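You operate a simulated robot arm through the tools that you are given. There is no shell and no other tool.

You run a simulated two-armed robot. Do the job below in one go: nothing can be reset, and whatever is moved stays where it is left.

## Task
Stop the drip at the white nut and leave the pump on AUTO again.
Fine: dial to OFF and red valve shut first; tighten the nut; open the valve again before AUTO. Where these are worked on the way, their far stop is far enough and under half their travel is too little: red valve.

It is judged by the outcome, as a careful person would: the job done as asked, and still so three seconds after it is handed in. It fails if anything else is knocked over, pushed out of place, dropped, spilled or broken.

## Robot
Two 7-joint arms with fingered hands on one trunk that stands fixed in place. Base frame: the origin is at the foot of the trunk, x ahead of it, y to its left, z up. Readings come in m, rad, newtons and seconds.
The left shoulder is at [0.07, 0.157, 1.339], the right one opposite. With the tool pointing down near the work surface each hand reaches from about 0.26 to 0.9 m from the base axis, measured 20 degrees to its own side. Payload 5 kg a hand.
Tool frame (each hand has its own): the origin (TCP) lies between the finger pads and is the grasp point; the fingertips stand 0.031 m ahead of it; z points along the fingers, y is the line along which they close. The gripper opens to 0.156 m; its body begins 0.088 m behind the TCP. The gripper is a hand of 4 fingers: y runs from the thumb to the fingers, the wrist lies at [0, 0, -0.249] in the tool frame.
Orientation is told as [roll, pitch, yaw] about the base's x, y, z axes, in that order, counted from this pose: with the fingers straight down and closing along the base's y, the tool's x points along the base's -x, its y along +y and its z along -z.

## Interface
- The arms move only by the tool move_arm. It takes "left_deltas", "right_deltas" or both (then of equal length, played together; a hand with none holds still); each is a list of rows, each a list of 6 numbers: the shift along the base's x, y, z in m, then the turn, a rotation vector about the base's x, y, z in rad. In form: [[x, y, z, wx, wy, wz], ...]. A call has 1 to 20 rows; each row is the pose to reach, as a shift and turn from the pose commanded when the call began. Each row takes 0.2 s and may step no farther than 0.05 m and 0.15 rad from the row before; otherwise, the whole call is refused. Where a pose cannot be reached the arm comes as near as it can. A force on the tool above 40 N (or 10 N above the force at the start of the call, whichever is more), or a blocked arm, ends the call early, and 0.2 s more pass. In this call time passes only in rows, and 0.2 s behind the last. It gives the time, the measured TCP pose, the force on the tool (base axes), the opening and the grip force at its end, in the units of the frame above (readings bear some noise), with the torque about the TCP (base axes, N m) and any sound that the robot's microphone picked up.
- Cameras (640 x 400 px; columns grow to the right, rows downward): "scene" is now at [0.1211, 0.051, 1.5716]; the picture's right is [0.58, -0.81, 0.00], its down [-0.45, -0.32, -0.84] and it looks along [0.68, 0.49, -0.55] (base axes); focal length 281 px, centre (320, 200). "left" rides on the left gripper at [-0.072, 0.002, -0.111] in its tool frame; the picture's right is [-0.02, -1.00, 0.00], its down [0.84, -0.02, -0.54] and it looks along [0.54, -0.01, 0.84] (tool axes); focal length 234 px, centre (320, 200). "right" rides on the right gripper at [0.072, 0.002, -0.111] in its tool frame; the picture's right is [-0.02, 1.00, 0.00], its down [-0.84, -0.02, -0.54] and it looks along [-0.54, -0.01, 0.84] (tool axes); focal length 234 px, centre (320, 200).
- snapshot(camera): a new picture of that camera. It takes no simulated time.
- raise_lower(by): slides the trunk up (or, below 0, down) by that many m; the arms and the scene camera ride with it, the base frame stays. It gives what a move gives, with no picture.
- move_fingers(finger1, finger2, finger3, thumb_bend, hand): sets how far each is bent, from 0 (flat) to 1 (curled in); at 0.3 the hand is open as for a grip, at 0.7 the pads meet at the TCP. One left out holds its place. A second passes; each finger stops where it meets its share of the squeeze, and holds until it gets a number again. It is the only way to open and close the hand. It gives what a move gives, with no picture; readings hold the bend of each and the force on the fingers (four entries, about 0 where the hand has none), thumb and palm.
- head_to(pan, tilt): turns the head with the scene camera to pan (to the left, within 1.501 rad either way) and tilt (down, from -0.506 to 1.204), counted from straight ahead of the robot. It gives what a move gives.
- locate(camera, pixels): for up to 12 pixels [column, row] of the newest picture of that camera ("zoom" is the newest enlarged one), the place [x, y, z] in the base frame of the surface seen there, good to about 0.003 m. It takes no simulated time.
- zoom(camera, box): a new picture of the part [left, top, right, bottom] of that camera's present view, enlarged. It takes no simulated time.
- finish_job(): hands the job in; it is judged then, once.

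Leave the grippers open and the arms clear of the work at the hand-in unless told otherwise.

The tools are called after ">>>" as name(argument=value, ...) on one line, values as JSON. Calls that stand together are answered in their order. move_arm: Moves the arms, as the interface text tells. Its arguments: {"type":"object","properties":{"left_deltas":{"type":"array","items":{"type":"array","items":{"type":"number"}}},"right_deltas":{"type":"array","items":{"type":"array","items":{"type":"number"}}}},"required":[]} The other tools are called the same way: raise_lower (by) moves the trunk up or down; move_fingers (finger1, finger2, finger3, thumb_bend, hand) moves the fingers one by one; head_to (pan, tilt) turns the head that bears the scene camera; snapshot (camera) takes a picture; locate (camera, pixels) gives the place of the surface under pixels of a picture; zoom (camera, box) takes an enlarged picture of a part of a camera's view; finish_job () hands the job in.

At the start:

```text
clock: 0.0
left_position: [0.4456, 0.518, 1.4304]
left_orientation: [0.002, 0.0, 0.0]
left_contact_force: [-0.3, 0.1, 0.0]
left_torque: [-0.02, -0.01, -0.03]
left_width: 0.156
left_finger_force: 0.1
left_shape: jaw
left_bend: [0.3, 0.3, 0.3, 0.3]
left_finger forces: [0.1, 0.0, 0.1, 0.0, 0.1, 0.0]
right_position: [0.4495, 0.0492, 1.3684]
right_orientation: [-0.001, 0.001, 0.001]
right_contact_force: [1.1, 0.4, -0.8]
right_torque: [0.02, 0.0, -0.01]
right_width: 0.1561
right_finger_force: 0.1
right_shape: jaw
right_bend: [0.3, 0.3, 0.3, 0.3]
right_finger forces: [0.0, 0.1, 0.1, 0.1, 0.0, 0.0]
trunk travel left (down, up): [-0.725, 0.215]
head pan, tilt (commanded): [0.625, 0.581]
```

scene: 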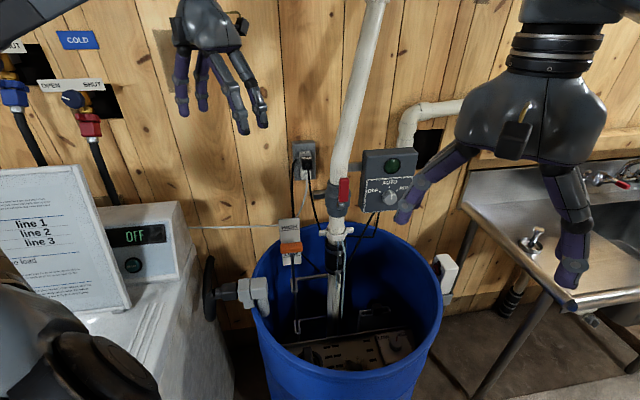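
right: 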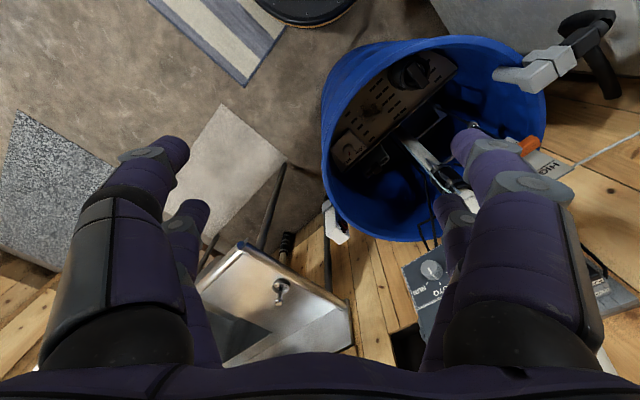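
left: 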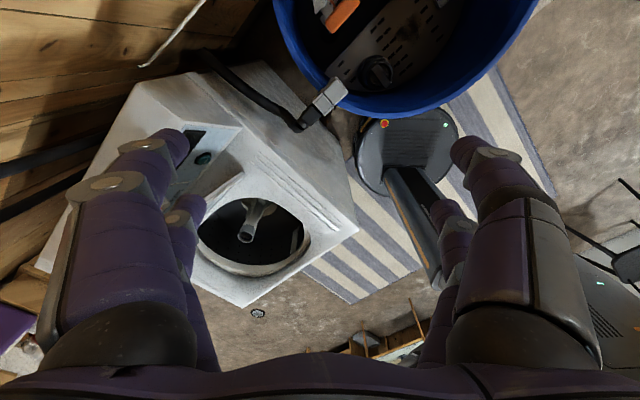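

I see the blue barrel with a white pipe, a red valve handle near (343,190), a pump control box with a dial near (390,190), and a white nut near (340,232). First I'll zoom in on these parts.

>>> zoom(camera="scene", box=[270, 130, 430, 230])

>>> zoom(camera="scene", box=[270, 200, 430, 300])

```text
4.00 times, centred on (350, 180) of scene
```

zoom: 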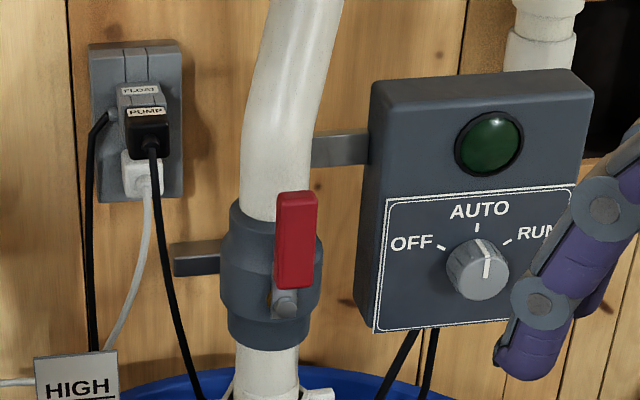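

```text
4.00 times, centred on (350, 250) of scene
```

zoom: 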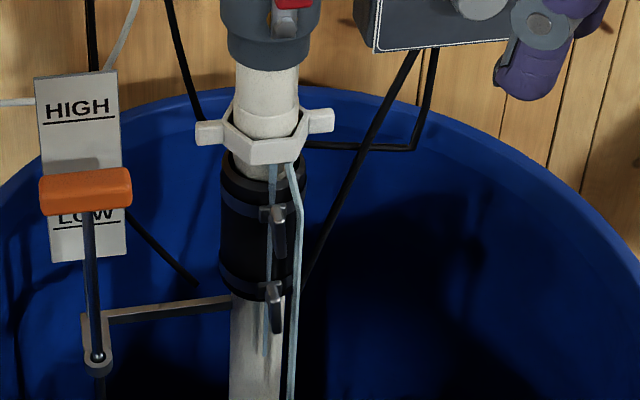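

The valve handle (red) stands upright along the pipe, so it is open. The dial is on AUTO. The white nut has two wings, and water is running from it. Next I'll get the positions of these.

>>> locate(camera="zoom", pixels=[[207, 132], [322, 119], [262, 155], [262, 90], [262, 200], [85, 190], [282, 5], [235, 140], [300, 135], [240, 370], [60, 100], [275, 230]])

>>> locate(camera="scene", pixels=[[390, 197], [343, 180], [343, 198], [341, 206], [365, 155], [412, 155], [365, 208], [394, 164], [350, 100], [330, 198], [300, 150], [245, 290]])

```text
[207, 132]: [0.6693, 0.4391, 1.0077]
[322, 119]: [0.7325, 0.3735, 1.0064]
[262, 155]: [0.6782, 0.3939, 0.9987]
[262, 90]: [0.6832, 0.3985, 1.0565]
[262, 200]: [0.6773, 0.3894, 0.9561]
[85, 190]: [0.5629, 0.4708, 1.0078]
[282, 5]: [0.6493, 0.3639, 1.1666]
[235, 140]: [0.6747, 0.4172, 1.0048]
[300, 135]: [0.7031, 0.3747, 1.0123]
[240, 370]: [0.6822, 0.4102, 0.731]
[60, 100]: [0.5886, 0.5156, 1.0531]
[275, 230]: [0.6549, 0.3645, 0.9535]
```

```text
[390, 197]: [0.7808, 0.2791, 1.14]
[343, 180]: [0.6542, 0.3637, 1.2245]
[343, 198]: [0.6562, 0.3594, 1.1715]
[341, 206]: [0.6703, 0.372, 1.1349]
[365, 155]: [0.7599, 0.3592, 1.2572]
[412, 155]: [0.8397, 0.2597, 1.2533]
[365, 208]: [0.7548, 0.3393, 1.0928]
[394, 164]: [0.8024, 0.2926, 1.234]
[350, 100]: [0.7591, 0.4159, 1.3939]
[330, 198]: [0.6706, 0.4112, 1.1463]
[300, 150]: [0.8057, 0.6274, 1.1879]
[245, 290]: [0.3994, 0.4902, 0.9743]
```

Next I'll zoom in further on the nut, the valve and the dial to see how they work.

>>> zoom(camera="scene", box=[310, 215, 374, 255])

>>> zoom(camera="scene", box=[310, 170, 374, 210])

>>> zoom(camera="scene", box=[356, 173, 420, 213])

>>> zoom(camera="scene", box=[200, 200, 456, 360])

```text
10.00 times, centred on (342, 235) of scene
```

zoom: 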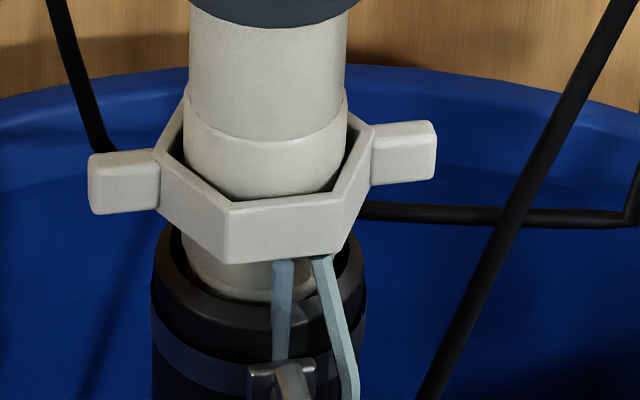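

```text
10.00 times, centred on (342, 190) of scene
```

zoom: 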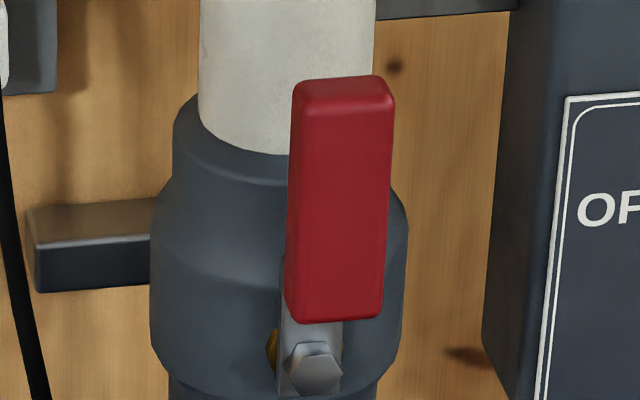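

```text
10.00 times, centred on (388, 193) of scene
```

zoom: 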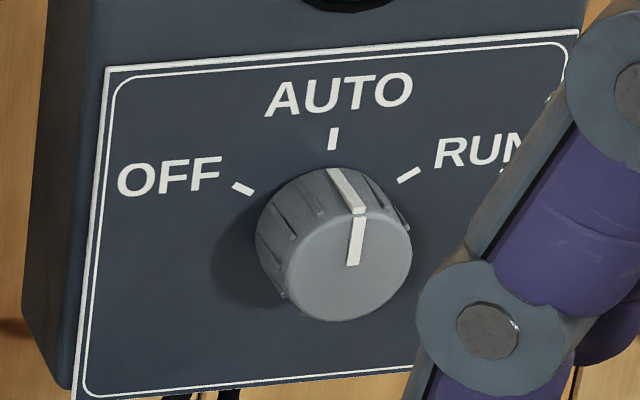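

```text
2.50 times, centred on (328, 280) of scene
```

zoom: 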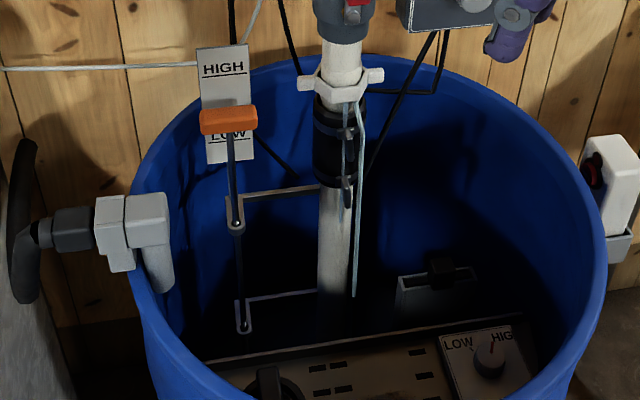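

I'll look at both hands to learn how the fingers are arranged: the left one near (215,60) and the right one near (530,130).

>>> zoom(camera="scene", box=[140, 0, 300, 100])

>>> zoom(camera="scene", box=[380, 20, 640, 300])

```text
4.00 times, centred on (220, 50) of scene
```

zoom: 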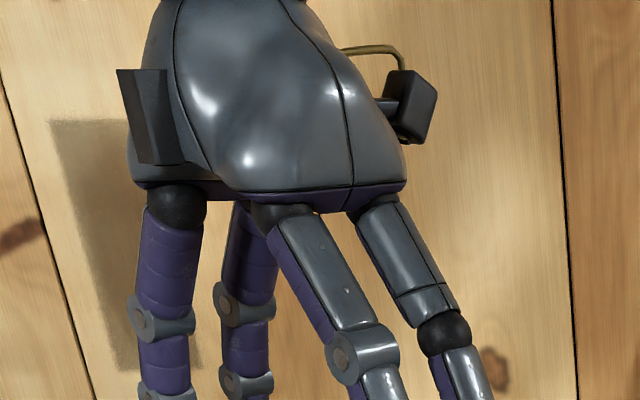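

```text
1.43 times, centred on (510, 160) of scene
```

zoom: 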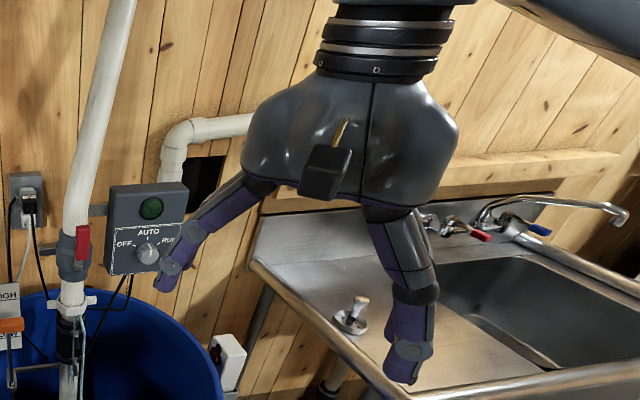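

I want a poking shape: one digit out and the rest curled. I'll try it on the left hand in free air and watch through its camera, bending finger1 first.

>>> move_fingers(hand="left", finger1=0.9)

>>> snapshot(camera="left")

>>> move_fingers(hand="left", finger1=0.3, finger3=0.9)

>>> snapshot(camera="left")

```text
clock: 1.0
left_position: [0.4466, 0.5175, 1.4306]
left_orientation: [-0.001, -0.001, 0.0]
left_contact_force: [-0.1, 0.4, 0.4]
left_torque: [0.01, -0.02, 0.0]
left_width: 0.0603
left_finger_force: 0.1
left_shape: fingers
left_bend: [0.9, 0.3, 0.3, 0.3]
left_finger forces: [0.0, 0.0, 0.0, 0.1, 0.1, 0.1]
right_position: [0.449, 0.0511, 1.369]
right_orientation: [0.0, -0.001, 0.0]
right_contact_force: [0.1, -0.2, 0.1]
right_torque: [0.0, 0.02, -0.01]
right_width: 0.1559
right_finger_force: 0.0
right_shape: jaw
right_bend: [0.3, 0.3, 0.3, 0.3]
right_finger forces: [0.0, 0.0, 0.1, 0.1, 0.0, 0.0]
trunk travel left (down, up): [-0.725, 0.215]
head pan, tilt (commanded): [0.625, 0.581]
```

```text
taken
```

left: 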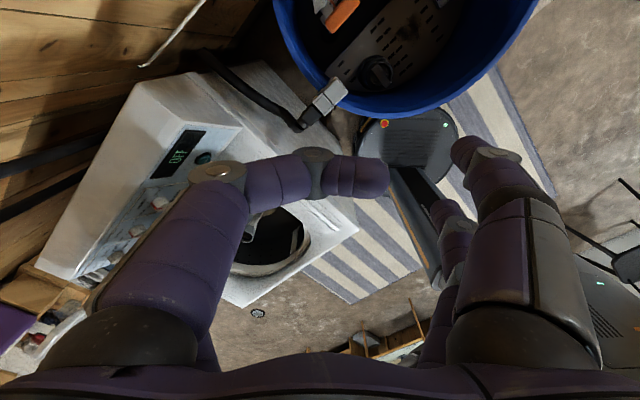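

```text
clock: 2.0
left_position: [0.4475, 0.5173, 1.4292]
left_orientation: [-0.001, -0.001, 0.0]
left_contact_force: [0.6, -0.3, 0.5]
left_torque: [-0.02, 0.03, 0.02]
left_width: 0.1597
left_finger_force: 0.1
left_shape: fingers
left_bend: [0.3, 0.3, 0.9, 0.3]
left_finger forces: [0.0, 0.1, 0.0, 0.1, 0.1, 0.0]
right_position: [0.4496, 0.0502, 1.3688]
right_orientation: [-0.001, 0.001, 0.001]
right_contact_force: [-0.4, 0.6, -0.5]
right_torque: [0.0, 0.01, -0.02]
right_width: 0.156
right_finger_force: 0.1
right_shape: jaw
right_bend: [0.3, 0.3, 0.3, 0.3]
right_finger forces: [0.0, 0.0, 0.1, 0.0, 0.0, 0.0]
trunk travel left (down, up): [-0.725, 0.215]
head pan, tilt (commanded): [0.625, 0.581]
```

```text
taken
```

left: 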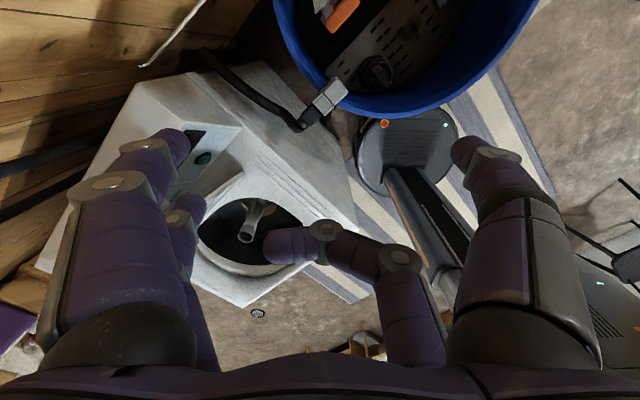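

The hand is two-and-two: finger1 and finger2 on the +y side, thumb and finger3 on the −y side. All four closed make a compact beak. I'll put finger3 back, and measure the barrel rim, the float and the box more exactly from a fresh scene picture.

>>> move_fingers(hand="left", finger1=0.7, finger2=0.7, finger3=0.7, thumb_bend=0.7)

>>> snapshot(camera="left")

>>> zoom(camera="scene", box=[140, 0, 300, 100])

>>> snapshot(camera="scene")

>>> locate(camera="scene", pixels=[[302, 247], [281, 247], [290, 220], [299, 224], [340, 400], [437, 290], [265, 300], [300, 237], [375, 229], [448, 270], [243, 288], [210, 290]])

```text
clock: 3.0
left_position: [0.4445, 0.5168, 1.4304]
left_orientation: [0.002, 0.002, 0.0]
left_contact_force: [0.1, 0.0, -0.1]
left_torque: [0.0, 0.01, 0.03]
left_width: 0.0047
left_finger_force: 0.2
left_shape: fingers
left_bend: [0.7, 0.7, 0.7, 0.7]
left_finger forces: [0.0, 0.0, 0.1, 0.0, 0.1, 0.0]
right_position: [0.4492, 0.0496, 1.3685]
right_orientation: [-0.001, 0.0, -0.001]
right_contact_force: [0.0, 0.4, 0.3]
right_torque: [0.02, -0.01, -0.02]
right_width: 0.1561
right_finger_force: 0.0
right_shape: jaw
right_bend: [0.3, 0.3, 0.3, 0.3]
right_finger forces: [0.1, 0.0, 0.0, 0.0, 0.1, 0.1]
trunk travel left (down, up): [-0.725, 0.215]
head pan, tilt (commanded): [0.625, 0.581]
```

```text
taken
```

left: 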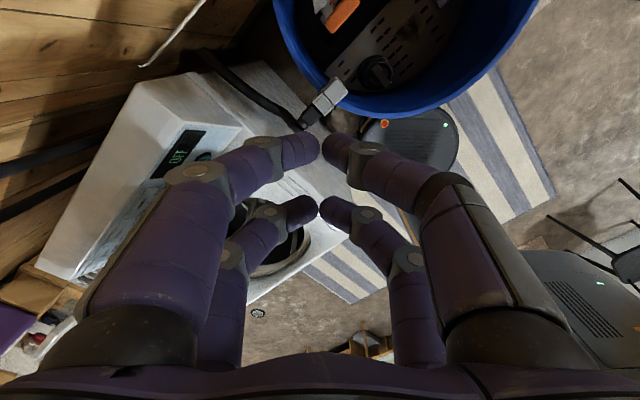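

```text
4.00 times, centred on (220, 50) of scene
```

zoom: 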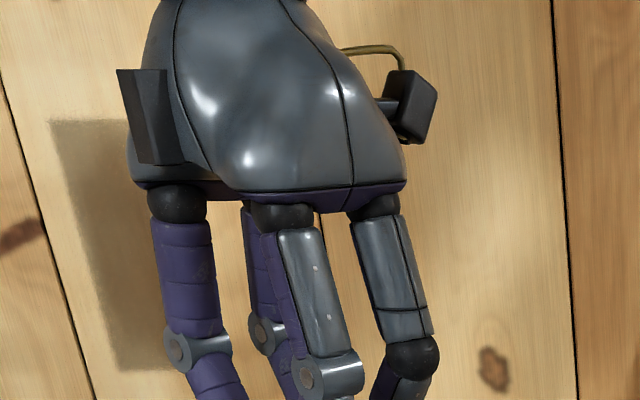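

```text
taken
```

scene: 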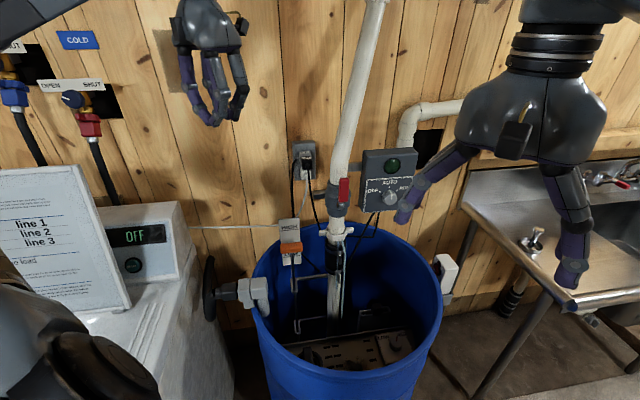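

```text
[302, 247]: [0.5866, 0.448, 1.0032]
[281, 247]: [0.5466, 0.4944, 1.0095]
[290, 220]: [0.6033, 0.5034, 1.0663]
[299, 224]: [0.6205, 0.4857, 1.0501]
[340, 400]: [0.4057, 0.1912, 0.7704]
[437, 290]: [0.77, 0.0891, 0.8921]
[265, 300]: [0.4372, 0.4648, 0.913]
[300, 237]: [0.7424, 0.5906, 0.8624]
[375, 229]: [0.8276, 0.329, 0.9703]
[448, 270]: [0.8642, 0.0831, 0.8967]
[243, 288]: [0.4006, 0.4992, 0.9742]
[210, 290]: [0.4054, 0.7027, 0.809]
```

From the readings, the wall normal runs at about yaw 38.7°. The knob's front face centre is near [0.781, 0.279, 1.135] and the box face is about 0.035 m behind it. Next I'll swing the right hand, currently pointing down at [0.449, 0.049, 1.368], to point level at the wall, stopping about 0.13 m short of the knob.

>>> move_arm(right_deltas=[[0.0176, 0.0114, -0.0179, 0.0407, -0.1158, 0.0407], [0.0352, 0.0228, -0.0358, 0.0814, -0.2317, 0.0814], [0.0528, 0.0342, -0.0538, 0.1221, -0.3475, 0.1221], [0.0705, 0.0455, -0.0717, 0.1628, -0.4634, 0.1628], [0.0881, 0.0569, -0.0896, 0.2035, -0.5792, 0.2035], [0.1057, 0.0683, -0.1075, 0.2442, -0.6951, 0.2442], [0.1233, 0.0797, -0.1255, 0.2848, -0.8109, 0.2848], [0.1409, 0.0911, -0.1434, 0.3255, -0.9268, 0.3255], [0.1585, 0.1025, -0.1613, 0.3662, -1.0426, 0.3662], [0.1762, 0.1138, -0.1792, 0.4069, -1.1585, 0.4069], [0.1938, 0.1252, -0.1972, 0.4476, -1.2743, 0.4476], [0.2114, 0.1366, -0.2151, 0.4883, -1.3902, 0.4883], [0.229, 0.148, -0.233, 0.529, -1.506, 0.529]])

>>> snapshot(camera="right")

>>> snapshot(camera="scene")

```text
clock: 5.8
left_position: [0.4472, 0.5182, 1.4295]
left_orientation: [-0.001, -0.001, 0.0]
left_contact_force: [0.5, 0.0, -0.4]
left_torque: [-0.04, 0.03, -0.02]
left_width: 0.0049
left_finger_force: 0.0
left_shape: fingers
left_bend: [0.7, 0.7, 0.7, 0.7]
left_finger forces: [0.0, 0.0, 0.0, 0.0, 0.0, 0.0]
right_position: [0.6773, 0.1976, 1.1334]
right_orientation: [-3.031, -1.57, -2.574]
right_contact_force: [-0.4, 0.1, 0.2]
right_torque: [0.0, 0.06, -0.03]
right_width: 0.1556
right_finger_force: 0.1
right_shape: jaw
right_bend: [0.3, 0.3, 0.3, 0.3]
right_finger forces: [0.0, 0.1, 0.0, 0.0, 0.0, 0.1]
trunk travel left (down, up): [-0.725, 0.215]
head pan, tilt (commanded): [0.625, 0.581]
```

```text
taken
```

right: 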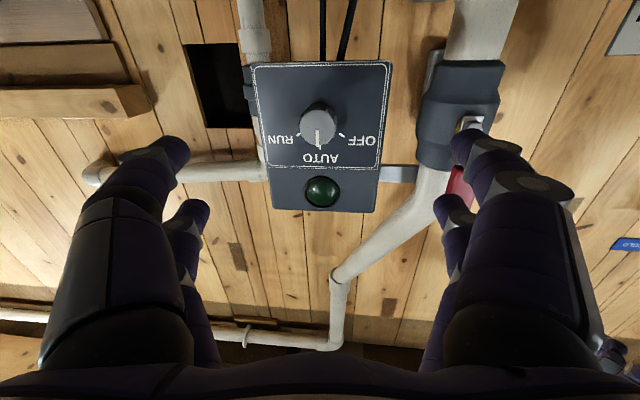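

```text
taken
```

scene: 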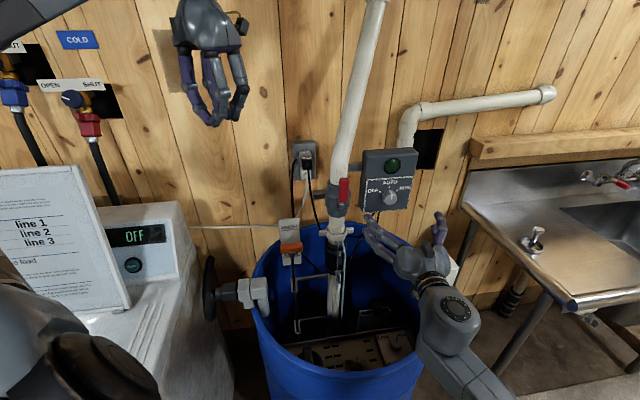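

The hand is level and in front of the dial. The right camera sees the dial upside down at (318,125). I'll measure it from here.

>>> locate(camera="right", pixels=[[318, 118], [258, 70], [385, 68], [375, 180], [275, 185], [318, 135], [340, 105], [460, 180], [470, 120], [440, 130], [322, 192], [318, 150]])

>>> zoom(camera="right", box=[240, 50, 400, 150])

>>> zoom(camera="right", box=[380, 60, 540, 160])

>>> zoom(camera="scene", box=[340, 140, 500, 240])

```text
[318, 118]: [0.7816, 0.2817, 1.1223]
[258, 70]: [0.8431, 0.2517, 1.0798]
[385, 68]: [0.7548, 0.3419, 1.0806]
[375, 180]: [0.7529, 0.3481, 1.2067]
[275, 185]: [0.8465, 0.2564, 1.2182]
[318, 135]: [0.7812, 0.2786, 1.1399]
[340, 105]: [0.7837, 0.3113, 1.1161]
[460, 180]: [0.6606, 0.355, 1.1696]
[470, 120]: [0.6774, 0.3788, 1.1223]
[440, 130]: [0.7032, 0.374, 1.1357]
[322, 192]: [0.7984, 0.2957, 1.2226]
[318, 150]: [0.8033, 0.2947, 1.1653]
```

```text
4.00 times, centred on (320, 100) of right
```

zoom: 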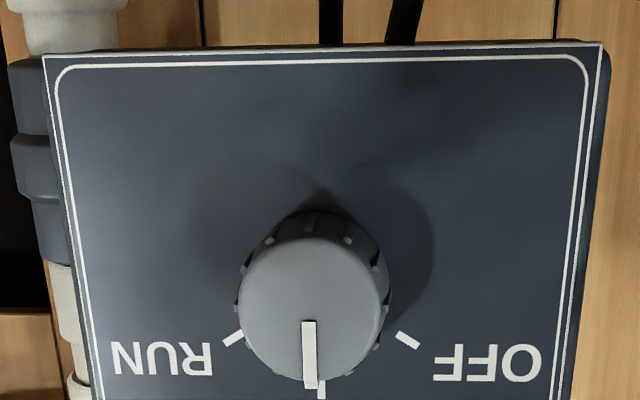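

```text
4.00 times, centred on (460, 110) of right
```

zoom: 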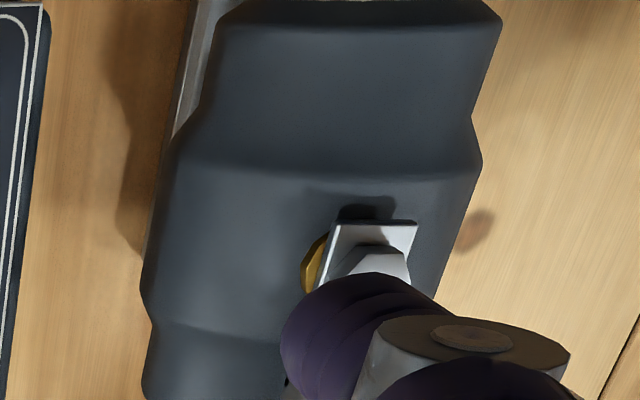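

```text
4.00 times, centred on (420, 190) of scene
```

zoom: 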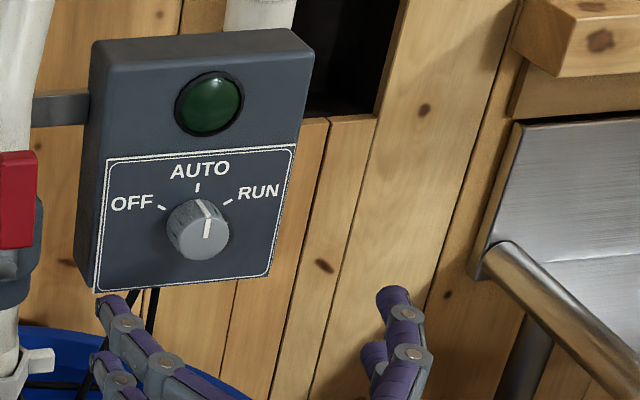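

The panel's corner points show the wall runs at 45°, not 38.7°, so into-wall is (0.707, 0.707). The knob face centre is about [0.781, 0.280, 1.132], its radius about 0.02, and the panel is about 0.026 behind the face. I'll line up the hand: a further +0.11 rad of yaw and a short move so it sits 0.09 m before the knob.

>>> move_arm(right_deltas=[[0.02, 0.009, -0.001, 0, 0, 0.055], [0.04, 0.0184, -0.0014, 0, 0, 0.11]])

>>> snapshot(camera="right")

```text
clock: 6.4
left_position: [0.4482, 0.5188, 1.4294]
left_orientation: [-0.003, 0.001, 0.001]
left_contact_force: [0.0, -0.1, 0.5]
left_torque: [-0.01, 0.0, 0.02]
left_width: 0.0047
left_finger_force: 0.1
left_shape: fingers
left_bend: [0.7, 0.7, 0.7, 0.7]
left_finger forces: [0.1, 0.0, 0.1, 0.1, 0.0, 0.1]
right_position: [0.7187, 0.2179, 1.1313]
right_orientation: [-0.842, -1.571, 1.63]
right_contact_force: [0.1, -0.7, -0.8]
right_torque: [0.0, -0.03, 0.06]
right_width: 0.1558
right_finger_force: 0.1
right_shape: jaw
right_bend: [0.3, 0.3, 0.3, 0.3]
right_finger forces: [0.0, 0.0, 0.0, 0.1, 0.1, 0.0]
trunk travel left (down, up): [-0.725, 0.215]
head pan, tilt (commanded): [0.625, 0.581]
```

```text
taken
```

right: 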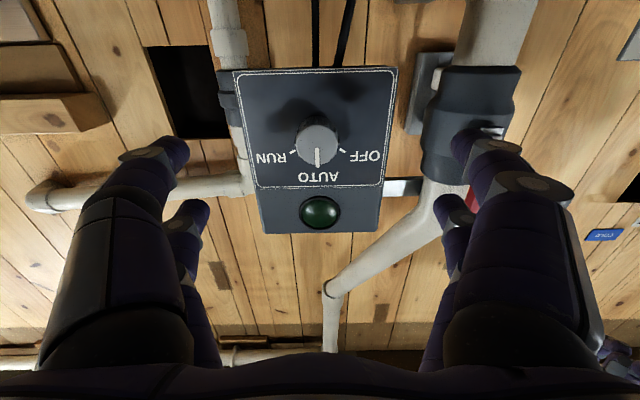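

The knob is now at (317,138). I'll measure again from this closer view, including the valve lever near the left finger.

>>> locate(camera="right", pixels=[[317, 136], [303, 137], [332, 137], [317, 150], [317, 125], [260, 80], [385, 78], [375, 175], [258, 178], [472, 195], [440, 110], [510, 110]])

>>> zoom(camera="right", box=[270, 100, 366, 160])

```text
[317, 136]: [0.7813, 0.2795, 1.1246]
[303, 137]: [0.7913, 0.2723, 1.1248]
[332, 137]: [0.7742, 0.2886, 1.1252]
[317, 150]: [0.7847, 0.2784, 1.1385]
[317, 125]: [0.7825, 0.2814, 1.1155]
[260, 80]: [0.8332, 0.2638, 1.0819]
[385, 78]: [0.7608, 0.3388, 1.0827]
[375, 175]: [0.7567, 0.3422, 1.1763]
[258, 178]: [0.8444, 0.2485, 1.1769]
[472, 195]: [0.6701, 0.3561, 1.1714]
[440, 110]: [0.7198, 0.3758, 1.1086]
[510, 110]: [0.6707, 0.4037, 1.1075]
```

```text
6.67 times, centred on (318, 130) of right
```

zoom: 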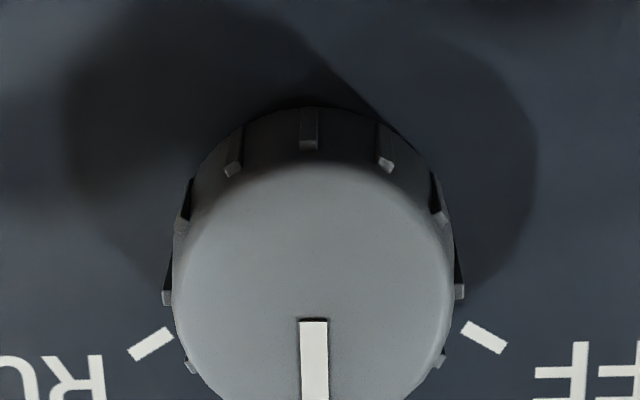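

The readings agree with each other: knob centre at [0.781, 0.280, 1.132], face at n=0.751, panel at n=0.776. The open left finger would pass close to the valve body, so I'll narrow the hand to about 0.08 m before moving in.

>>> move_fingers(hand="right", finger1=0.49, finger2=0.49, finger3=0.49, thumb_bend=0.49)

>>> snapshot(camera="right")

```text
clock: 7.4
left_position: [0.4471, 0.5182, 1.4292]
left_orientation: [-0.002, 0.0, 0.001]
left_contact_force: [0.0, -0.2, 0.1]
left_torque: [-0.03, -0.02, -0.03]
left_width: 0.0046
left_finger_force: 0.0
left_shape: fingers
left_bend: [0.7, 0.7, 0.7, 0.7]
left_finger forces: [0.0, 0.1, 0.1, 0.0, 0.0, 0.0]
right_position: [0.7178, 0.2179, 1.1324]
right_orientation: [-1.88, -1.571, 2.669]
right_contact_force: [-1.2, 0.2, -0.5]
right_torque: [-0.02, -0.02, -0.01]
right_width: 0.0855
right_finger_force: 0.0
right_shape: fingers
right_bend: [0.49, 0.49, 0.49, 0.49]
right_finger forces: [0.1, 0.0, 0.0, 0.0, 0.1, 0.0]
trunk travel left (down, up): [-0.725, 0.215]
head pan, tilt (commanded): [0.625, 0.581]
```

```text
taken
```

right: 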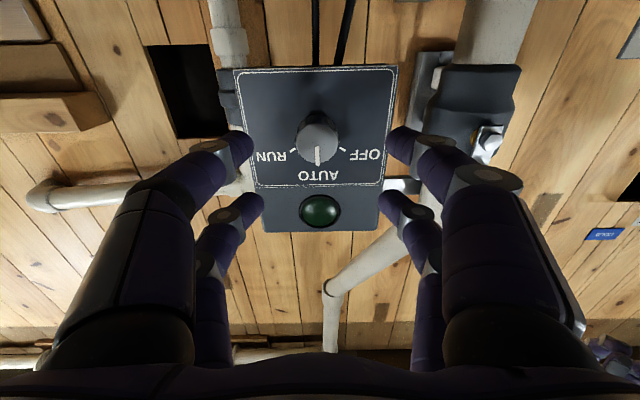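

The fingers are about 0.086 m apart with the knob centred between them. I'll advance 0.076 m along the wall normal in small steps.

>>> move_arm(right_deltas=[[0.014, 0.0135, 0, 0, 0, 0], [0.028, 0.027, 0, 0, 0, 0], [0.041, 0.04, 0, 0, 0, 0], [0.054, 0.053, 0, 0, 0, 0]])

>>> snapshot(camera="right")

>>> zoom(camera="scene", box=[320, 140, 480, 240])

```text
clock: 8.4
left_position: [0.4455, 0.5181, 1.4295]
left_orientation: [0.0, 0.0, -0.001]
left_contact_force: [0.0, -0.3, 0.7]
left_torque: [-0.02, -0.01, -0.02]
left_width: 0.0047
left_finger_force: 0.1
left_shape: fingers
left_bend: [0.7, 0.7, 0.7, 0.7]
left_finger forces: [0.0, 0.0, 0.1, 0.0, 0.0, 0.0]
right_position: [0.771, 0.269, 1.1356]
right_orientation: [-1.545, -1.568, 2.33]
right_contact_force: [0.2, -0.1, 1.0]
right_torque: [0.04, -0.02, 0.0]
right_width: 0.0853
right_finger_force: 0.0
right_shape: fingers
right_bend: [0.49, 0.49, 0.49, 0.49]
right_finger forces: [0.0, 0.0, 0.0, 0.1, 0.1, 0.0]
trunk travel left (down, up): [-0.725, 0.215]
head pan, tilt (commanded): [0.625, 0.581]
```

```text
taken
```

right: 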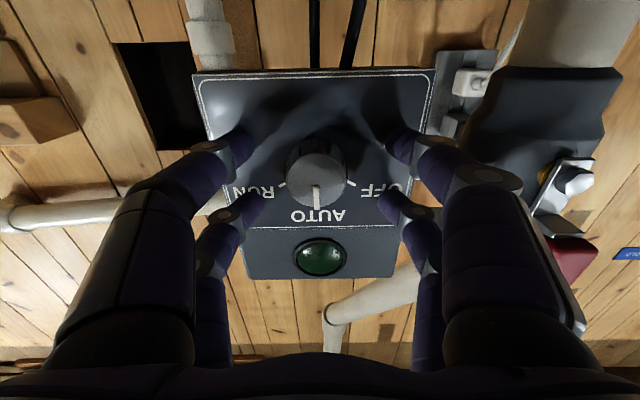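

```text
4.00 times, centred on (400, 190) of scene
```

zoom: 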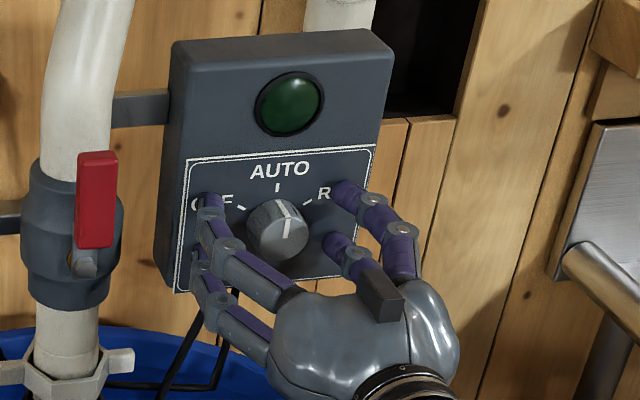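

The fingertips surround the knob, vertically and sideways centred. I'll close the fingers onto it in two stages.

>>> move_fingers(hand="right", finger1=0.6, finger2=0.6, finger3=0.6, thumb_bend=0.6)

>>> snapshot(camera="right")

```text
clock: 9.4
left_position: [0.4469, 0.5189, 1.4304]
left_orientation: [0.001, 0.0, -0.001]
left_contact_force: [-0.6, 0.5, 0.1]
left_torque: [0.02, 0.03, 0.02]
left_width: 0.005
left_finger_force: 0.1
left_shape: fingers
left_bend: [0.7, 0.7, 0.7, 0.7]
left_finger forces: [0.1, 0.1, 0.1, 0.0, 0.0, 0.0]
right_position: [0.7716, 0.27, 1.136]
right_orientation: [-1.777, -1.571, 2.566]
right_contact_force: [-0.7, -0.2, -0.8]
right_torque: [-0.01, -0.03, 0.02]
right_width: 0.0418
right_finger_force: 0.0
right_shape: fingers
right_bend: [0.6, 0.6, 0.6, 0.6]
right_finger forces: [0.1, 0.0, 0.0, 0.1, 0.0, 0.0]
trunk travel left (down, up): [-0.725, 0.215]
head pan, tilt (commanded): [0.625, 0.581]
```

```text
taken
```

right: 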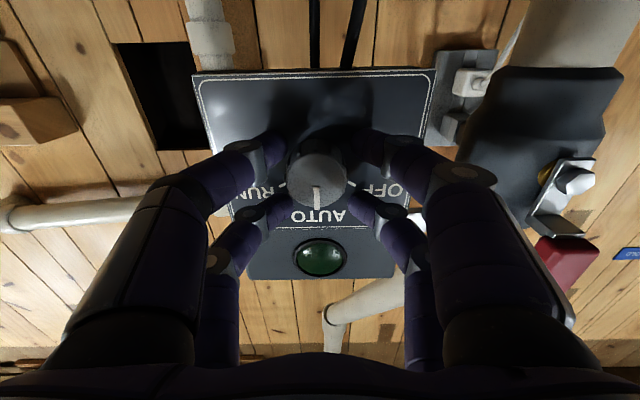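

The tips are close to the knob with no force yet. I'll close further until they bite.

>>> move_fingers(hand="right", finger1=0.72, finger2=0.72, finger3=0.72, thumb_bend=0.72)

>>> snapshot(camera="right")

>>> zoom(camera="scene", box=[340, 150, 468, 230])

```text
clock: 10.4
left_position: [0.4474, 0.5177, 1.4296]
left_orientation: [0.001, 0.002, 0.0]
left_contact_force: [-0.6, 0.1, 0.1]
left_torque: [0.0, 0.0, 0.0]
left_width: 0.0047
left_finger_force: 0.2
left_shape: fingers
left_bend: [0.7, 0.7, 0.7, 0.7]
left_finger forces: [0.0, 0.1, 0.0, 0.0, 0.1, 0.1]
right_position: [0.7745, 0.269, 1.1354]
right_orientation: [-0.079, -1.569, 0.864]
right_contact_force: [4.3, -1.3, -3.0]
right_torque: [-0.1, 0.04, -0.12]
right_width: 0.0173
right_finger_force: 12.1
right_shape: fingers
right_bend: [0.66, 0.71, 0.68, 0.68]
right_finger forces: [6.2, 3.5, 5.1, 0.0, 9.6, 0.0]
trunk travel left (down, up): [-0.725, 0.215]
head pan, tilt (commanded): [0.625, 0.581]
```

```text
taken
```

right: 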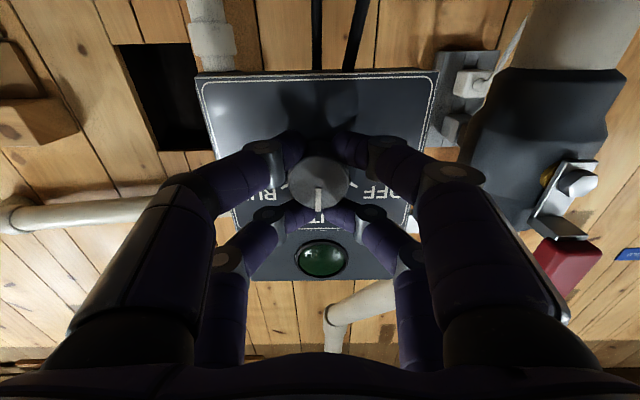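

```text
5.00 times, centred on (404, 190) of scene
```

zoom: 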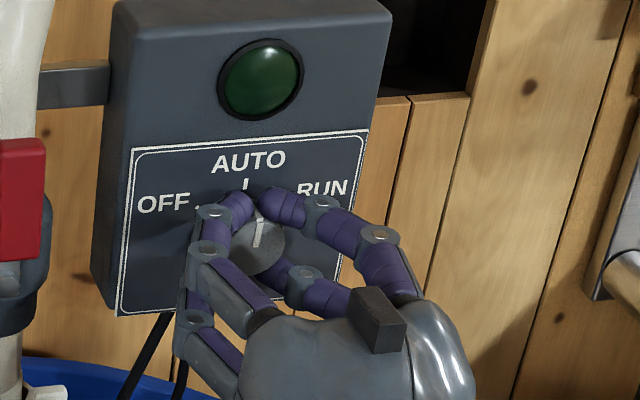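

All four fingers grip the knob (12 N), and the pointer still points up. I'll turn counterclockwise toward OFF by 0.52 rad first, and check that the knob follows.

>>> move_arm(right_deltas=[[0, 0, -0.001, -0.092, -0.092, 0], [0, 0, -0.002, -0.184, -0.184, 0], [0, 0, -0.002, -0.276, -0.276, 0], [0, 0, -0.002, -0.368, -0.368, 0]])

>>> snapshot(camera="right")

>>> zoom(camera="scene", box=[340, 150, 468, 230])

```text
clock: 11.4
left_position: [0.4462, 0.5177, 1.4297]
left_orientation: [0.0, 0.0, 0.0]
left_contact_force: [0.3, -0.8, -0.7]
left_torque: [0.04, 0.01, -0.03]
left_width: 0.0048
left_finger_force: 0.0
left_shape: fingers
left_bend: [0.7, 0.7, 0.7, 0.7]
left_finger forces: [0.1, 0.0, 0.0, 0.0, 0.0, 0.0]
right_position: [0.772, 0.2699, 1.1337]
right_orientation: [-1.572, -1.048, 2.357]
right_contact_force: [5.0, 0.2, 4.7]
right_torque: [0.06, -0.06, -0.12]
right_width: 0.0168
right_finger_force: 12.2
right_shape: fingers
right_bend: [0.66, 0.71, 0.68, 0.68]
right_finger forces: [4.8, 4.6, 6.2, 0.1, 8.7, 0.0]
trunk travel left (down, up): [-0.725, 0.215]
head pan, tilt (commanded): [0.625, 0.581]
```

```text
taken
```

right: 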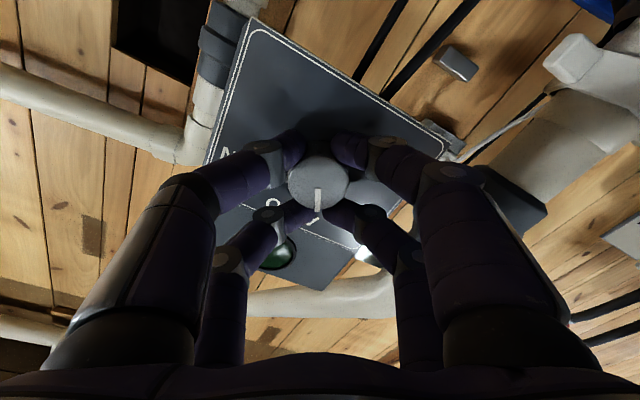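

```text
5.00 times, centred on (404, 190) of scene
```

zoom: 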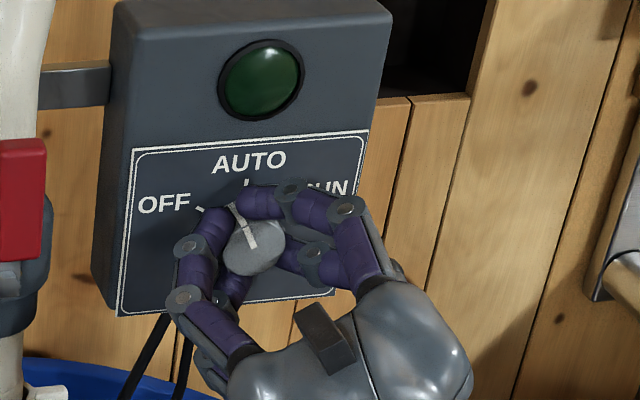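

The knob turns with the hand; the pointer now leans left by 0.52 rad. I'll turn another 0.53 rad to OFF.

>>> move_arm(right_deltas=[[0, 0, 0, -0.094, -0.094, 0], [0, 0, 0, -0.188, -0.188, 0], [0, 0, 0, -0.282, -0.282, 0], [0, 0, 0, -0.376, -0.376, 0]])

>>> snapshot(camera="right")

>>> zoom(camera="scene", box=[340, 150, 468, 230])

```text
clock: 12.4
left_position: [0.4462, 0.5179, 1.43]
left_orientation: [0.002, 0.0, 0.001]
left_contact_force: [-0.1, 0.2, -0.3]
left_torque: [0.0, 0.03, -0.02]
left_width: 0.005
left_finger_force: 0.0
left_shape: fingers
left_bend: [0.7, 0.7, 0.7, 0.7]
left_finger forces: [0.0, 0.0, 0.0, 0.0, 0.1, 0.1]
right_position: [0.7729, 0.2711, 1.1334]
right_orientation: [-1.569, -0.517, 2.359]
right_contact_force: [1.5, -0.4, 1.8]
right_torque: [0.0, -0.03, -0.1]
right_width: 0.0169
right_finger_force: 12.8
right_shape: fingers
right_bend: [0.66, 0.71, 0.68, 0.68]
right_finger forces: [6.4, 4.8, 5.3, 0.1, 9.0, 0.0]
trunk travel left (down, up): [-0.725, 0.215]
head pan, tilt (commanded): [0.625, 0.581]
```

```text
taken
```

right: 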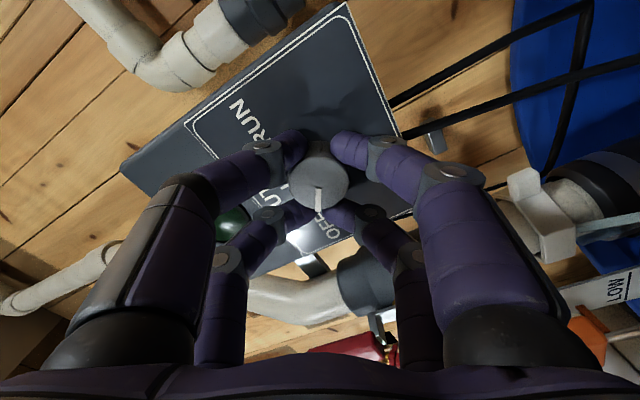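

```text
5.00 times, centred on (404, 190) of scene
```

zoom: 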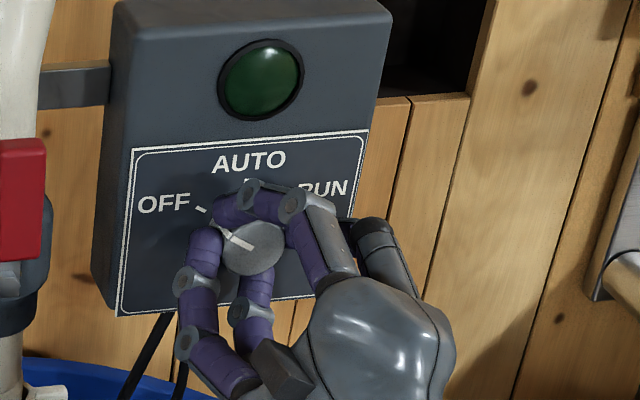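

The pointer lines up with the OFF tick. I'll open the fingers moderately to release the knob.

>>> move_fingers(hand="right", finger1=0.5, finger2=0.5, finger3=0.5, thumb_bend=0.5)

>>> move_arm(right_deltas=[[-0.02, -0.02, 0, 0, 0, 0], [-0.045, -0.045, 0, 0, 0, 0], [-0.07, -0.07, 0, 0, 0, 0], [-0.09, -0.09, 0, 0, 0, 0]])

>>> zoom(camera="scene", box=[320, 140, 480, 240])

>>> snapshot(camera="right")

```text
clock: 13.4
left_position: [0.4454, 0.5178, 1.4306]
left_orientation: [0.0, 0.0, 0.001]
left_contact_force: [0.0, -0.9, 1.0]
left_torque: [0.04, 0.01, 0.0]
left_width: 0.0046
left_finger_force: 0.0
left_shape: fingers
left_bend: [0.7, 0.7, 0.7, 0.7]
left_finger forces: [0.0, 0.0, 0.1, 0.0, 0.0, 0.0]
right_position: [0.771, 0.2708, 1.1337]
right_orientation: [-1.57, -0.518, 2.357]
right_contact_force: [-4.6, -2.1, 0.1]
right_torque: [-0.03, 0.01, 0.11]
right_width: 0.0806
right_finger_force: 2.7
right_shape: fingers
right_bend: [0.5, 0.5, 0.5, 0.5]
right_finger forces: [1.7, 1.0, 2.3, 0.0, 0.0, 0.0]
trunk travel left (down, up): [-0.725, 0.215]
head pan, tilt (commanded): [0.625, 0.581]
```

```text
clock: 14.4
left_position: [0.446, 0.5168, 1.4317]
left_orientation: [-0.001, 0.001, 0.001]
left_contact_force: [-0.9, 0.7, -0.6]
left_torque: [0.03, 0.02, 0.05]
left_width: 0.005
left_finger_force: 0.2
left_shape: fingers
left_bend: [0.7, 0.7, 0.7, 0.7]
left_finger forces: [0.0, 0.0, 0.0, 0.1, 0.1, 0.1]
right_position: [0.6805, 0.1795, 1.1317]
right_orientation: [-1.571, -0.518, 2.359]
right_contact_force: [0.5, -0.9, 0.1]
right_torque: [0.01, -0.01, 0.01]
right_width: 0.0807
right_finger_force: 0.1
right_shape: fingers
right_bend: [0.5, 0.5, 0.5, 0.5]
right_finger forces: [0.1, 0.1, 0.0, 0.1, 0.0, 0.0]
trunk travel left (down, up): [-0.725, 0.215]
head pan, tilt (commanded): [0.625, 0.581]
```

```text
4.00 times, centred on (400, 190) of scene
```

zoom: 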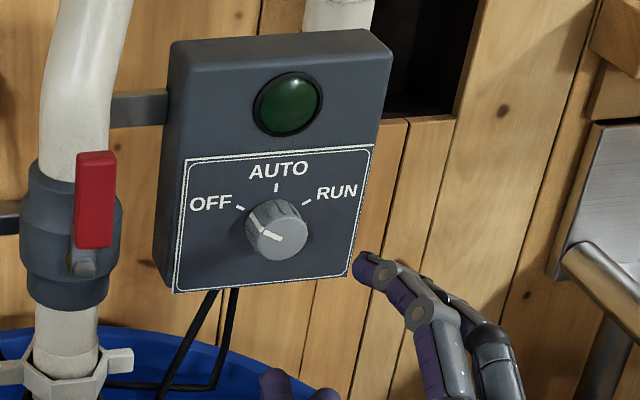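

```text
taken
```

right: 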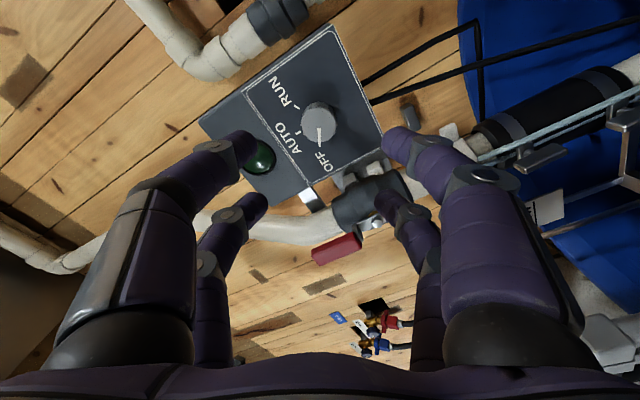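

The dial reads OFF. Next the red valve: its lever sits at about u=0.208 (x−y direction), z 1.155–1.228. I'll roll the hand back upright and bring it in front of the lever, staying about 0.1 m away.

>>> move_arm(right_deltas=[[-0.012, 0.014, 0.008, 0.093, 0.093, 0], [-0.024, 0.028, 0.016, 0.186, 0.186, 0], [-0.036, 0.042, 0.024, 0.279, 0.279, 0], [-0.048, 0.056, 0.032, 0.372, 0.372, 0], [-0.06, 0.07, 0.04, 0.465, 0.465, 0], [-0.072, 0.084, 0.048, 0.558, 0.558, 0], [-0.084, 0.098, 0.056, 0.651, 0.651, 0], [-0.095, 0.112, 0.063, 0.744, 0.744, 0]])

>>> snapshot(camera="right")

>>> snapshot(camera="scene")

```text
clock: 16.2
left_position: [0.4448, 0.5186, 1.4292]
left_orientation: [-0.001, 0.001, 0.0]
left_contact_force: [-0.5, 0.4, 0.2]
left_torque: [0.0, 0.0, -0.01]
left_width: 0.0048
left_finger_force: 0.1
left_shape: fingers
left_bend: [0.7, 0.7, 0.7, 0.7]
left_finger forces: [0.1, 0.1, 0.1, 0.0, 0.0, 0.1]
right_position: [0.5883, 0.2936, 1.1956]
right_orientation: [1.341, -1.57, -0.554]
right_contact_force: [-0.6, 0.6, 0.1]
right_torque: [-0.02, 0.01, -0.02]
right_width: 0.0809
right_finger_force: 0.1
right_shape: fingers
right_bend: [0.5, 0.5, 0.5, 0.5]
right_finger forces: [0.1, 0.0, 0.1, 0.0, 0.0, 0.0]
trunk travel left (down, up): [-0.725, 0.215]
head pan, tilt (commanded): [0.625, 0.581]
```

```text
taken
```

right: 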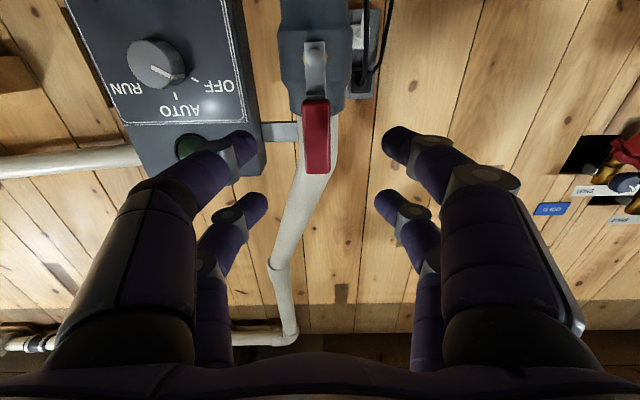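

```text
taken
```

scene: 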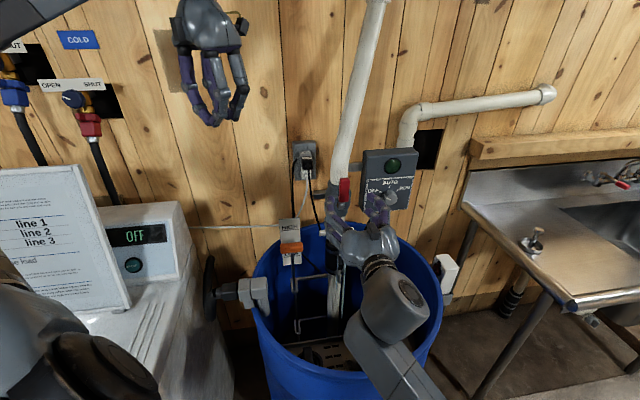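

The right camera sees the dial on OFF and the red lever at (317,135) with its bolt at (315,65). I'll zoom in and measure the lever.

>>> zoom(camera="right", box=[240, 20, 400, 180])

>>> locate(camera="right", pixels=[[317, 110], [317, 135], [317, 165], [307, 135], [326, 135], [315, 65], [315, 85], [295, 95], [340, 90], [290, 60], [345, 60], [312, 190]])

```text
2.50 times, centred on (320, 100) of right
```

zoom: 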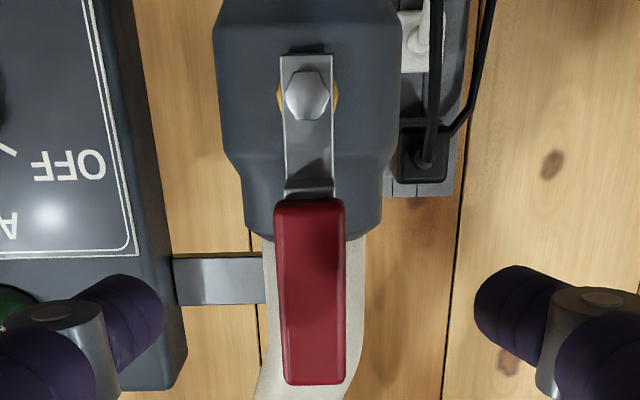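

```text
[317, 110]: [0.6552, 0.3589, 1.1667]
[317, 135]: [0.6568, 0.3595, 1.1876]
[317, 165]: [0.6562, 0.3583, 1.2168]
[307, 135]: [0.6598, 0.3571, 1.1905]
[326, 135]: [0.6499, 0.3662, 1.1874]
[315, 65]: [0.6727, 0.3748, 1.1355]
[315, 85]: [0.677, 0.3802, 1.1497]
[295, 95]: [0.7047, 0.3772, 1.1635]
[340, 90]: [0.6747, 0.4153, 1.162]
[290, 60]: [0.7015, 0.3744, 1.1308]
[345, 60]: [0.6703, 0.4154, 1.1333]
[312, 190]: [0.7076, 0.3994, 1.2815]
```

The lever's front is at n=0.718, centred at u≈0.209, red part z 1.164–1.226, bolt at z=1.1355. The hand is centred on it. I'll advance 0.086 m so the tips sit beside the lever but short of the valve body.

>>> move_arm(right_deltas=[[0.016, 0.016, 0, 0, 0, 0], [0.032, 0.032, 0, 0, 0, 0], [0.048, 0.048, 0, 0, 0, 0], [0.061, 0.061, 0, 0, 0, 0]])

>>> snapshot(camera="right")

>>> zoom(camera="scene", box=[280, 140, 440, 240])

```text
clock: 17.2
left_position: [0.447, 0.5189, 1.4299]
left_orientation: [-0.002, -0.001, 0.0]
left_contact_force: [0.7, -0.5, -0.8]
left_torque: [0.0, 0.01, -0.02]
left_width: 0.0047
left_finger_force: 0.1
left_shape: fingers
left_bend: [0.7, 0.7, 0.7, 0.7]
left_finger forces: [0.1, 0.1, 0.0, 0.1, 0.1, 0.1]
right_position: [0.6483, 0.3525, 1.1944]
right_orientation: [-0.839, -1.57, 1.626]
right_contact_force: [0.4, 0.4, 0.3]
right_torque: [0.02, -0.04, 0.0]
right_width: 0.0806
right_finger_force: 0.1
right_shape: fingers
right_bend: [0.5, 0.5, 0.5, 0.5]
right_finger forces: [0.0, 0.0, 0.0, 0.0, 0.1, 0.0]
trunk travel left (down, up): [-0.725, 0.215]
head pan, tilt (commanded): [0.625, 0.581]
```

```text
taken
```

right: 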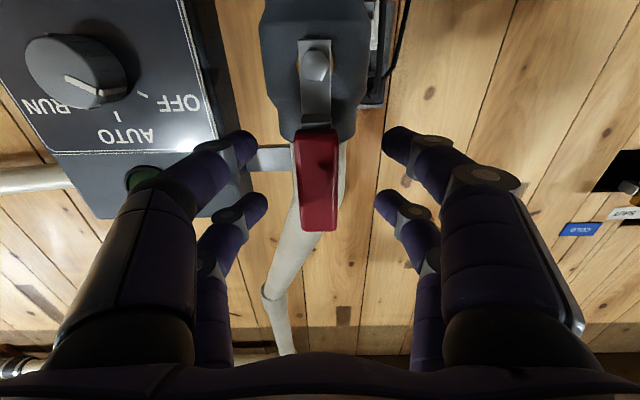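

```text
4.00 times, centred on (360, 190) of scene
```

zoom: 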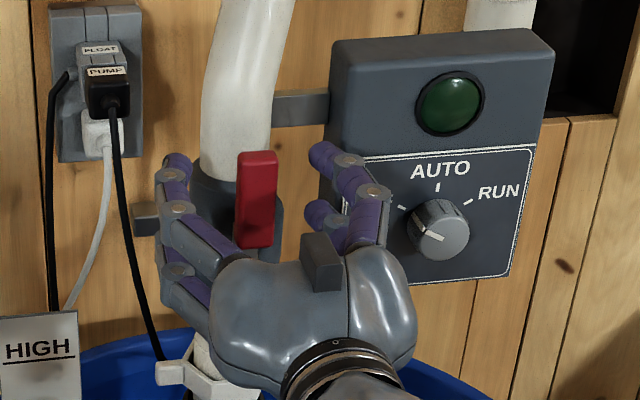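

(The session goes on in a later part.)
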